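You operate a simulated robot arm through the tools that you are given. There is no shell and no other tool. Be economical: measure what you need, move in short steps, check, and stop when the job is done.

You run a simulated robot arm. Do the job below in one go: nothing can be reset, and whatever is moved stays where it is left.

TASK
Take the clear jar and put it on the green note.

Only the result counts: the job must be done as asked and must still hold three seconds after the hand-in. Knocking over, shifting, dropping, spilling or breaking anything else fails it.

THE ROBOT
A 7-joint arm with a two-finger parallel gripper, fixed in place. Base frame: the origin is at the foot of the arm, x ahead of it, y to its left, z up; the work surface is at about z = 0.76. Lengths are in m, angles in degrees, forces in N, time in s.
With the tool pointing down near the work surface it reaches from about 0.2 to 0.68 m from the base axis. Its first joint turns from -66.0 to 66.0 degrees. Payload 2.4 kg.
Tool frame: the origin (TCP) lies between the finger pads and is the grasp point; the fingertips stand 0.03 m ahead of it; z points along the fingers, y is the line along which they close. Largest opening 0.094 m; finger width 0.028, thickness 0.01; the body of the gripper, 0.05 by 0.096 m, starts 0.055 m behind the TCP.
Orientation is told as [roll, pitch, yaw] about the base's x, y, z axes, in that order, counted from this pose: with the fingers straight down and closing along the base's y, the tool's x points along the base's -x, its y along +y and its z along -z.

THE INTERFACE
- The arm moves only by the tool servo_tool. Its argument "moves" is a list of rows, each a list of 3 entries, a list of its own where there are three numbers: the opening, from 0 (shut) to 1 (fully open), then the shift along the tool's x, y, z in cm, then the turn, a rotation vector about the tool's x, y, z in degrees. In form: [[claw, [dx, dy, dz], [rx, ry, rz]], ...]. A call has 1 to 8 rows; each row shifts and turns the commanded pose from where the row before left it, along the tool's axes as they then stand. Rows are played at 5 a second. More than 0.05 m and 8.6 degrees between two rows, or a gripper value outside its range, and nothing of the call is played. Where a pose cannot be reached the arm comes as near as it can. A force on the tool above 40 N (or 10 N above the force at the start of the call, whichever is more), or a blocked arm, ends the call early, and 0.2 s more pass. Each finger travels about 0.153 m/s and halts on what it meets, pressing with about 23 N; the grip force reading is that of the motor and also rises with nothing between the fingers. The clock runs only during rows and for 0.2 s after the last one: add rows that do not move to give the fingers time. The reply holds the time, the measured pose of the TCP, the force on the tool along the base axes, the opening and the grip force, in the units named above and with some noise.
- Cameras (640 x 400 px; columns grow to the right, rows downward): "scene" is fixed at [0.0467, 0.4991, 1.4212]; the picture's right is [-0.52, -0.85, 0.00], its down [-0.64, 0.40, -0.66] and it looks along [0.56, -0.34, -0.76] (base axes); focal length 324 px, centre (320, 200). "wrist" rides on the gripper at [-0.037, 0, -0.058] in the tool frame; the picture's right is [0.00, -1.00, 0.00], its down [0.97, 0.00, -0.24] and it looks along [0.24, 0.00, 0.97] (tool axes); focal length 218 px, centre (320, 200).
- capture(camera): a new picture of that camera. It takes no simulated time.
- point_at(camera, pixels): for up to 12 pixels [column, row] of the newest picture of that camera ("zoom" is the newest enlarged one), the place [x, y, z] in the base frame of the surface seen there, good to about 0.003 m. It takes no simulated time.
- close_up(camera, box): a new picture of the part [left, top, right, bottom] of that camera's present view, enlarged. It takes no simulated time.
- job_done(): hands the job in; it is judged then, once.

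Go step by step. Measure first, check grasps and placings, and put right what went wrong. The budget is 60 turns and 22 pictures, counting those below and the enlarged ones. Unless the task says otherwise, let go and move clear before handing in, and close with one line.

The tools are called as name(argument=value, ...) on one line, values as JSON. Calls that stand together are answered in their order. servo_tool: Moves the arm, as the interface text tells. Its arguments: {"type":"object","properties":{"moves":{"type":"array","items":{"type":"array"}}},"required":["moves"]} The other tools are called the same way: capture (camera) takes a picture; point_at (camera, pixels) gives the place of the surface under pixels of a picture; close_up (camera, box) takes an enlarged picture of a part of a camera's view; job_done () hands the job in.

At the start:

```text
t: 0.0
tool_pos: [0.4196, 0.1708, 1.0875]
ee_rot: [0.0, 0.0, 0.0]
contact_force: [-0.7, 0.1, 1.1]
grip_width: 0.0938
grasp_force: 0.1
```

scene: 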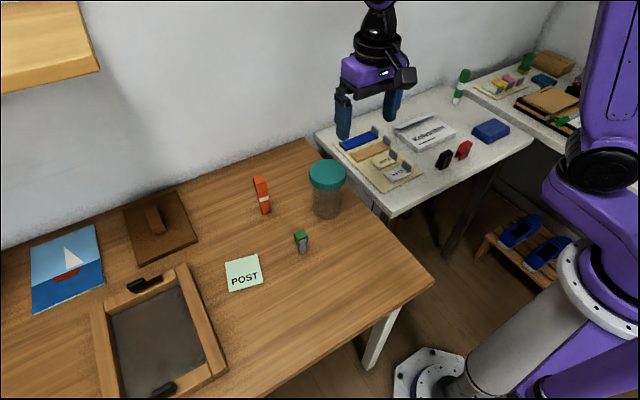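
wrist: 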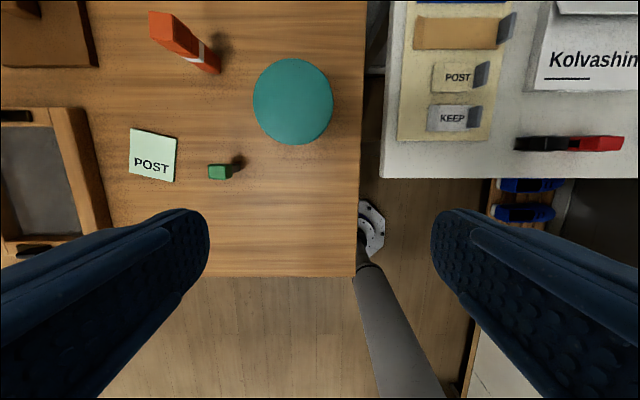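

The clear jar with the teal lid is at scene (327,188) and the green note at (243,273), with a small green-topped item near (301,241) and an orange one at (262,195). I'll measure them first.

point_at(camera="wrist", pixels=[[293, 102], [256, 102], [330, 102], [293, 62], [293, 142], [132, 129], [176, 137], [173, 182], [129, 174], [220, 171], [175, 35], [205, 60]])

close_up(camera="scene", box=[200, 140, 380, 300])

point_at(camera="scene", pixels=[[327, 205], [325, 216], [301, 233], [303, 248], [260, 180], [265, 210], [243, 273], [327, 170], [345, 210]])

```text
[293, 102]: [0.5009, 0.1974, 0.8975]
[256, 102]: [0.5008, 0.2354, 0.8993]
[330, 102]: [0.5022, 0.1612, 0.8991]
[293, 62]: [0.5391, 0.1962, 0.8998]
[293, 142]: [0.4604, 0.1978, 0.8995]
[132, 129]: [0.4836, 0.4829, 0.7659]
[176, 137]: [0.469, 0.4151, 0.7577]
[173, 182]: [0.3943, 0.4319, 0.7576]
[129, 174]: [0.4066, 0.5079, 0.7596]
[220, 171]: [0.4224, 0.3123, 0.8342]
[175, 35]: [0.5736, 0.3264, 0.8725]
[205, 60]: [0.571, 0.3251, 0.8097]
```

```text
2.50 times, centred on (290, 220) of scene
```

zoom: 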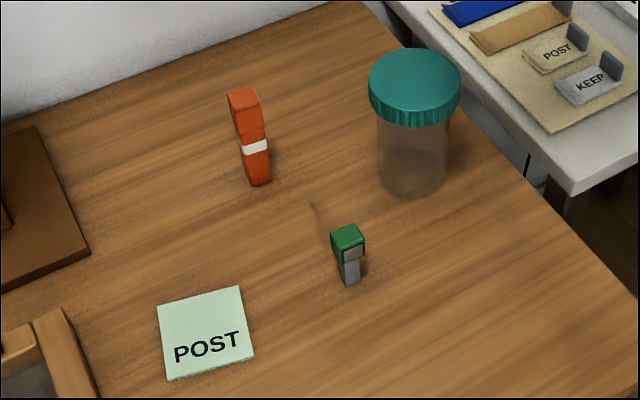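

```text
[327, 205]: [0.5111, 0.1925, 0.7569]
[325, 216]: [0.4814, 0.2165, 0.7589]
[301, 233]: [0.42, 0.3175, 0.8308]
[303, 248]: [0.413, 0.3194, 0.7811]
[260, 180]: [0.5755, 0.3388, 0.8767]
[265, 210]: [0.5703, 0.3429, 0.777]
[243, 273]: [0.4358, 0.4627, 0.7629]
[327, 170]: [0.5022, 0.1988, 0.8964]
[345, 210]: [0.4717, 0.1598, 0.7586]
```

The lid is centred near (0.501, 0.198), about 0.077 m wide with its top at 0.899, and the note is centred near (0.438, 0.460). I'll move above the jar and measure the lid's skirt and body in the zoom.

servo_tool(moves=[[1, [-4, 1.4, 0], [0, 0, 0]], [1, [-4.1, 1.3, 0], [0, 0, 0]], [1, [0, 0, 4], [0, 0, 0]], [1, [0, 0, 4], [0, 0, 0]], [1, [0, 0, 0], [0, 0, 0]]])

point_at(camera="zoom", pixels=[[412, 105], [412, 122], [412, 132], [380, 150], [445, 150], [372, 105], [458, 105], [412, 170]])

capture(camera="wrist")

```text
t: 1.2
tool_pos: [0.5001, 0.1983, 1.0087]
ee_rot: [0.0, 0.0, 0.0]
contact_force: [0.8, -0.5, -0.9]
grip_width: 0.0938
grasp_force: 0.0
```

```text
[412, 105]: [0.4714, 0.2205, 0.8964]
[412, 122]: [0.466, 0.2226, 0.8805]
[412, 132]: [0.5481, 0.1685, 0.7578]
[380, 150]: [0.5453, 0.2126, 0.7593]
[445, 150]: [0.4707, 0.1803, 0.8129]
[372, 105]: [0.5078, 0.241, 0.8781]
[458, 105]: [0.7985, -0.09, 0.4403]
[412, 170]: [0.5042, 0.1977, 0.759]
```

```text
18 pictures are left
```

wrist: 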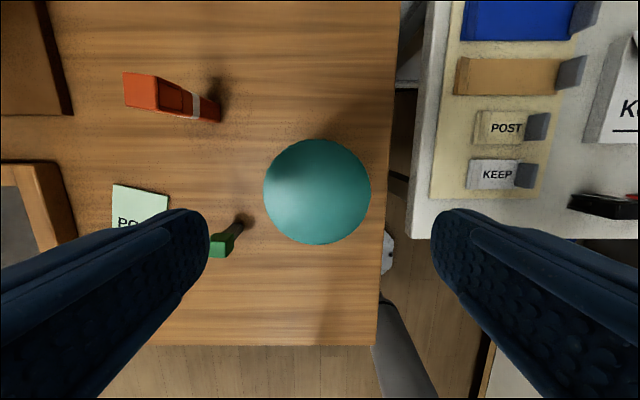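

The jar sits centred between the fingers (lid columns 263–371), and the lid skirt spans z ≈ 0.877–0.899. I'll go down to TCP ≈ 0.884 with the fingers open and check for contact.

servo_tool(moves=[[1, [0, 0.1, 3], [0, 0, 0]], [1, [0, 0, 3], [0, 0, 0]], [1, [0, 0, 2.5], [0, 0, 0]], [1, [0, 0, 2], [0, 0, 0]], [1, [0, 0, 2], [0, 0, 0]], [1, [0, 0, 0], [0, 0, 0]]])

capture(camera="wrist")

```text
t: 2.6
tool_pos: [0.5004, 0.1994, 0.8843]
ee_rot: [0.0, 0.0, -0.1]
contact_force: [-0.2, 0.6, -0.5]
grip_width: 0.094
grasp_force: 0.0
```

```text
17 pictures are left
```

wrist: 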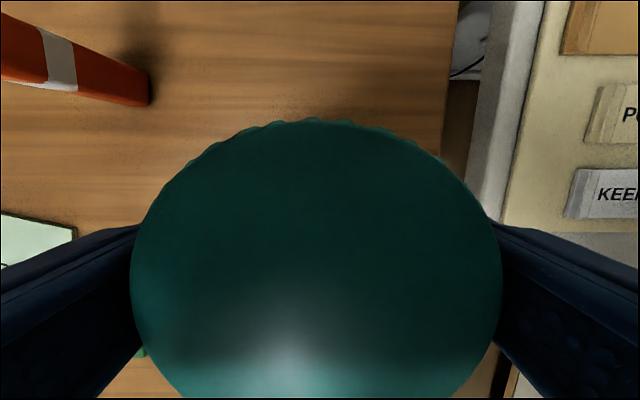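

The fingers straddle the lid with no contact. Next I'll close, then lift 1 cm to see whether the body follows the lid.

servo_tool(moves=[[0.5, [0, 0, 0], [0, 0, 0]], [0.5, [0, 0, 0], [0, 0, 0]], [0.5, [0, 0, 0], [0, 0, 0]], [0.5, [0, 0, 0], [0, 0, 0]]])

servo_tool(moves=[[0.5, [0, 0, -0.5], [0, 0, 0]], [0.5, [0, 0, -0.5], [0, 0, 0]], [0.5, [0, 0, 0], [0, 0, 0]], [0.5, [0, 0, 0], [0, 0, 0]]])

close_up(camera="scene", box=[260, 130, 400, 240])

```text
t: 3.6
tool_pos: [0.5012, 0.199, 0.8844]
ee_rot: [-0.1, 0.0, -0.1]
contact_force: [-0.3, 1.4, 0.9]
grip_width: 0.0841
grasp_force: 22.9
```

```text
t: 4.6
tool_pos: [0.5006, 0.2001, 0.8939]
ee_rot: [0.0, 0.0, 0.0]
contact_force: [0.6, -0.4, -0.9]
grip_width: 0.0841
grasp_force: 22.6
```

```text
3.64 times, centred on (330, 185) of scene
```

zoom: 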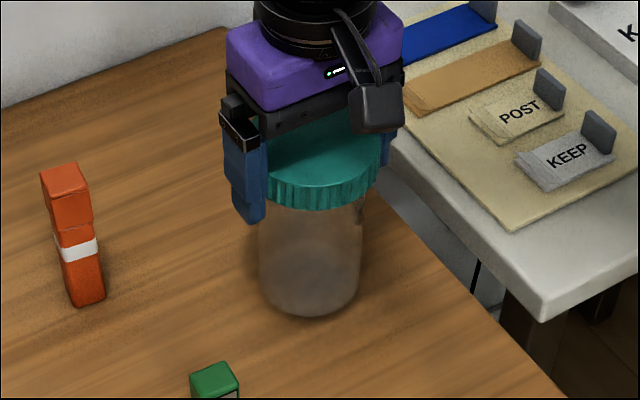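

The grip holds at 0.084 m, but whether the body rose with the lid is unclear: its bottom edge is at zoom row ~317. I'll lift 0.7 cm more and compare in the same zoom.

servo_tool(moves=[[0.5, [0, 0, -0.7], [0, 0, 0]], [0.5, [0, 0, 0], [0, 0, 0]], [0.5, [0, 0, 0], [0, 0, 0]]])

close_up(camera="scene", box=[260, 130, 400, 240])

```text
t: 5.4
tool_pos: [0.4998, 0.1993, 0.9004]
ee_rot: [0.0, 0.0, 0.0]
contact_force: [-1.1, -0.2, -2.0]
grip_width: 0.084
grasp_force: 23.0
```

```text
3.64 times, centred on (330, 185) of scene
```

zoom: 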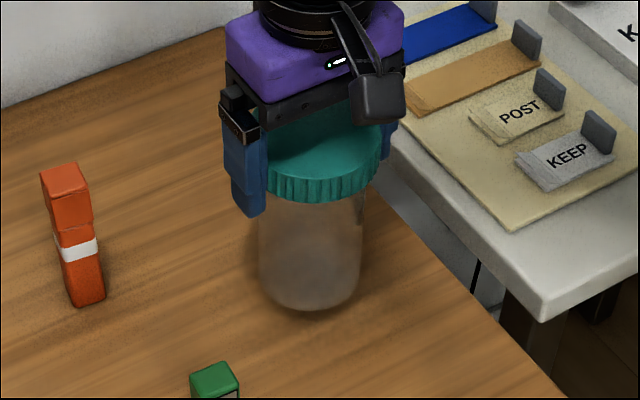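

Lid and body moved up together (rows 209→203 and 317→311), so the lid is firmly on. I'll lift to TCP ≈ 1.02 to clear the other objects.

servo_tool(moves=[[0.5, [0, 0, -2], [0, 0, 0]], [0.5, [0, 0, -2.5], [0, 0, 0]], [0.5, [0, 0, -2.5], [0, 0, 0]], [0.5, [0, 0, -2.5], [0, 0, 0]], [0.5, [0, 0, -2.5], [0, 0, 0]], [0.5, [0, 0, 0], [0, 0, 0]]])

capture(camera="scene")

```text
t: 6.8
tool_pos: [0.5012, 0.1998, 1.0205]
ee_rot: [-0.1, -0.1, 0.0]
contact_force: [0.0, 0.2, -0.6]
grip_width: 0.0841
grasp_force: 22.9
```

```text
14 pictures are left
```

scene: 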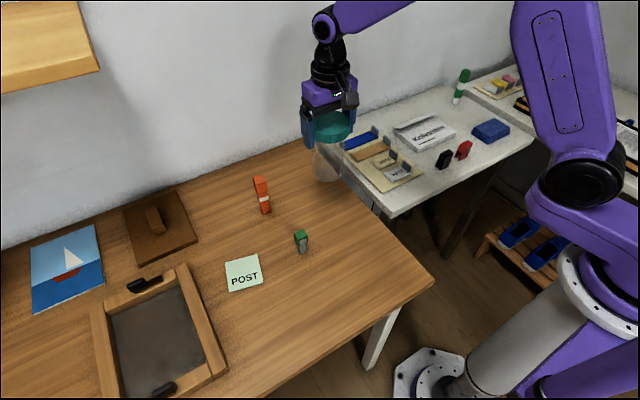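

The jar hangs intact from the gripper. Before moving I'll re-measure the note corners in this picture.

point_at(camera="scene", pixels=[[226, 262], [257, 255], [262, 283], [230, 291], [244, 273], [235, 263], [255, 280], [191, 268], [215, 340]])

```text
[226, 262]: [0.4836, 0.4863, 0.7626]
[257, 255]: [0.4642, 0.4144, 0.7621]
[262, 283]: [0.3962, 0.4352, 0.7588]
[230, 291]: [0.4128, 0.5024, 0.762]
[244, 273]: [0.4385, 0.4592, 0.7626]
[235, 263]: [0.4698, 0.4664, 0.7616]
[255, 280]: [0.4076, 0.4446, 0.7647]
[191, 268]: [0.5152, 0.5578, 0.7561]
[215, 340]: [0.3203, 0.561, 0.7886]
```

The note's centre is (0.439, 0.460). I'll shift +6.2 cm along tool x and +26 cm along tool y, in steps.

servo_tool(moves=[[0.5, [0.5, 2, 0], [0, 0, 0]], [0.5, [0.9, 4, 0], [0, 0, 0]], [0.5, [1, 4, 0], [0, 0, 0]], [0.5, [1, 4, 0], [0, 0, 0]], [0.5, [1, 4, 0], [0, 0, 0]], [0.5, [0.9, 4, 0], [0, 0, 0]], [0.5, [0.9, 4, 0], [0, 0, 0]], [0.5, [0, 0, 0], [0, 0, 0]]])

capture(camera="scene")

```text
t: 8.6
tool_pos: [0.4381, 0.4603, 1.0202]
ee_rot: [0.0, 0.0, -0.1]
contact_force: [0.7, -0.5, -0.6]
grip_width: 0.084
grasp_force: 23.0
```

```text
13 pictures are left
```

scene: 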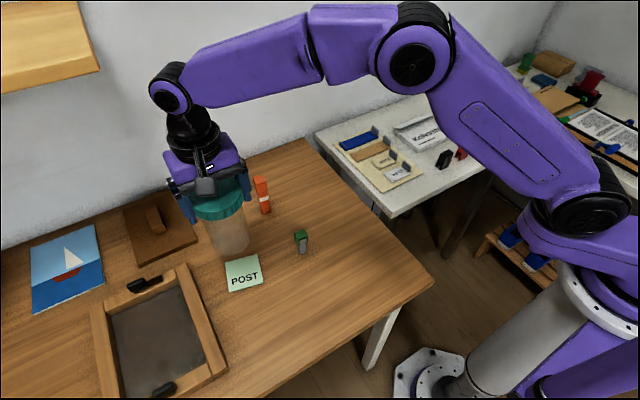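

The pose is above the note centre and the jar is upright. I'll descend to about 0.5 cm above the expected set-down height (TCP ≈ 0.886).

servo_tool(moves=[[0.5, [0, 0, 3], [0, 0, 0]], [0.5, [0, 0, 3], [0, 0, 0]], [0.5, [0, 0, 3], [0, 0, 0]], [0.5, [0, 0, 2.5], [0, 0, 0]], [0.5, [0, 0, 1.4], [0, 0, 0]], [0.5, [0, 0, 0], [0, 0, 0]]])

close_up(camera="scene", box=[160, 200, 320, 300])

```text
t: 10.0
tool_pos: [0.4401, 0.4602, 0.8914]
ee_rot: [-0.1, -0.1, -0.1]
contact_force: [0.2, 0.4, -0.9]
grip_width: 0.084
grasp_force: 23.1
```

```text
4.00 times, centred on (240, 250) of scene
```

zoom: 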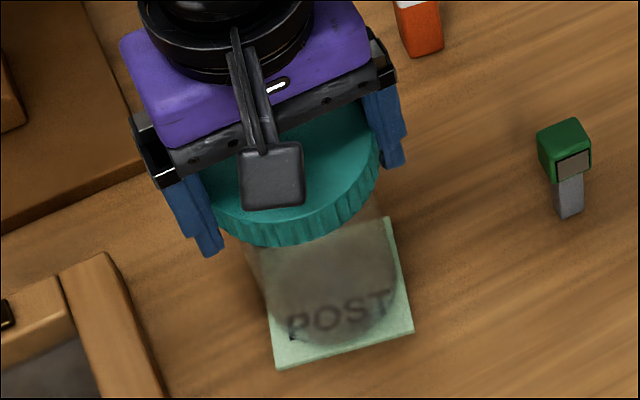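

The jar base lies over the note with a margin showing on the near and right sides. I'll lower in 1–2 mm steps until it touches.

servo_tool(moves=[[0.5, [0, 0, 0.2], [0, 0, 0]], [0.5, [0, 0, 0.15], [0, 0, 0]], [0.5, [0, 0, 0], [0, 0, 0]]])

servo_tool(moves=[[0.5, [0, 0, 0.1], [0, 0, 0]], [0.5, [0, 0, 0], [0, 0, 0]]])

```text
t: 10.8
tool_pos: [0.4392, 0.4591, 0.8874]
ee_rot: [0.0, 0.0, 0.0]
contact_force: [-0.5, -0.8, 1.6]
grip_width: 0.084
grasp_force: 22.8
```

```text
t: 11.4
tool_pos: [0.4387, 0.4593, 0.8889]
ee_rot: [0.1, -0.1, 0.1]
contact_force: [0.9, 0.3, 6.9]
grip_width: 0.0842
grasp_force: 22.6
```

The upward force has risen to 6.9 N with z stalled near 0.888, so the jar is on the note. I'll open gently and hold.

servo_tool(moves=[[0.92, [0, 0, 0], [0, 0, 0]], [1, [0, 0, 0], [0, 0, 0]], [1, [0, 0, 0], [0, 0, 0]]])

capture(camera="wrist")

```text
t: 12.2
tool_pos: [0.4392, 0.4589, 0.8875]
ee_rot: [0.0, 0.1, -0.1]
contact_force: [-0.6, 0.9, 0.1]
grip_width: 0.0939
grasp_force: 0.0
```

```text
11 pictures are left
```

wrist: 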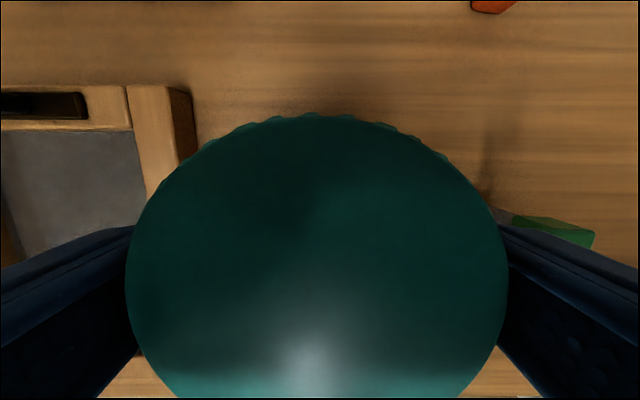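

The fingers are open and the jar stands free between them. I'll rise straight up.

servo_tool(moves=[[1, [0, 0, -1], [0, 0, 0]], [1, [0, 0, -2], [0, 0, 0]], [1, [0, 0, -3], [0, 0, 0]], [1, [0, 0, -4], [0, 0, 0]], [1, [0, 0, -4], [0, 0, 0]], [1, [0, 0, -4], [0, 0, 0]], [1, [0, 0, 0], [0, 0, 0]]])

capture(camera="scene")

close_up(camera="scene", box=[160, 200, 320, 300])

```text
t: 13.8
tool_pos: [0.4399, 0.4595, 1.0682]
ee_rot: [-0.1, 0.0, 0.0]
contact_force: [0.4, 0.0, 0.1]
grip_width: 0.0941
grasp_force: 0.0
```

```text
10 pictures are left
```

scene: 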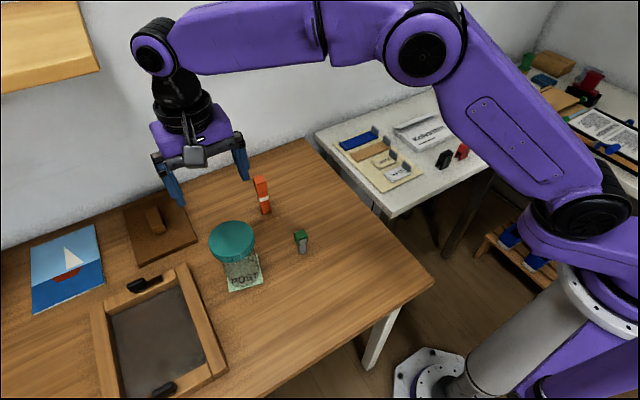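

```text
4.00 times, centred on (240, 250) of scene
```

zoom: 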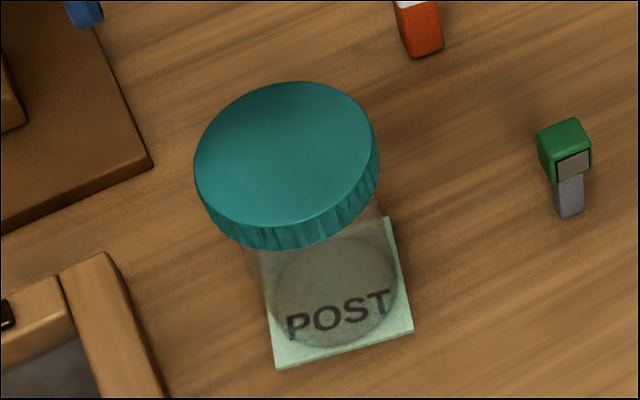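

The jar stands upright and centred on the green note (zoom 335,290), nothing else has moved, and the gripper is clear. I'm handing in.

job_done()

```text
The job is handed in.
```

The clear jar is standing upright on the green note, the gripper is clear of it, and nothing else was moved.
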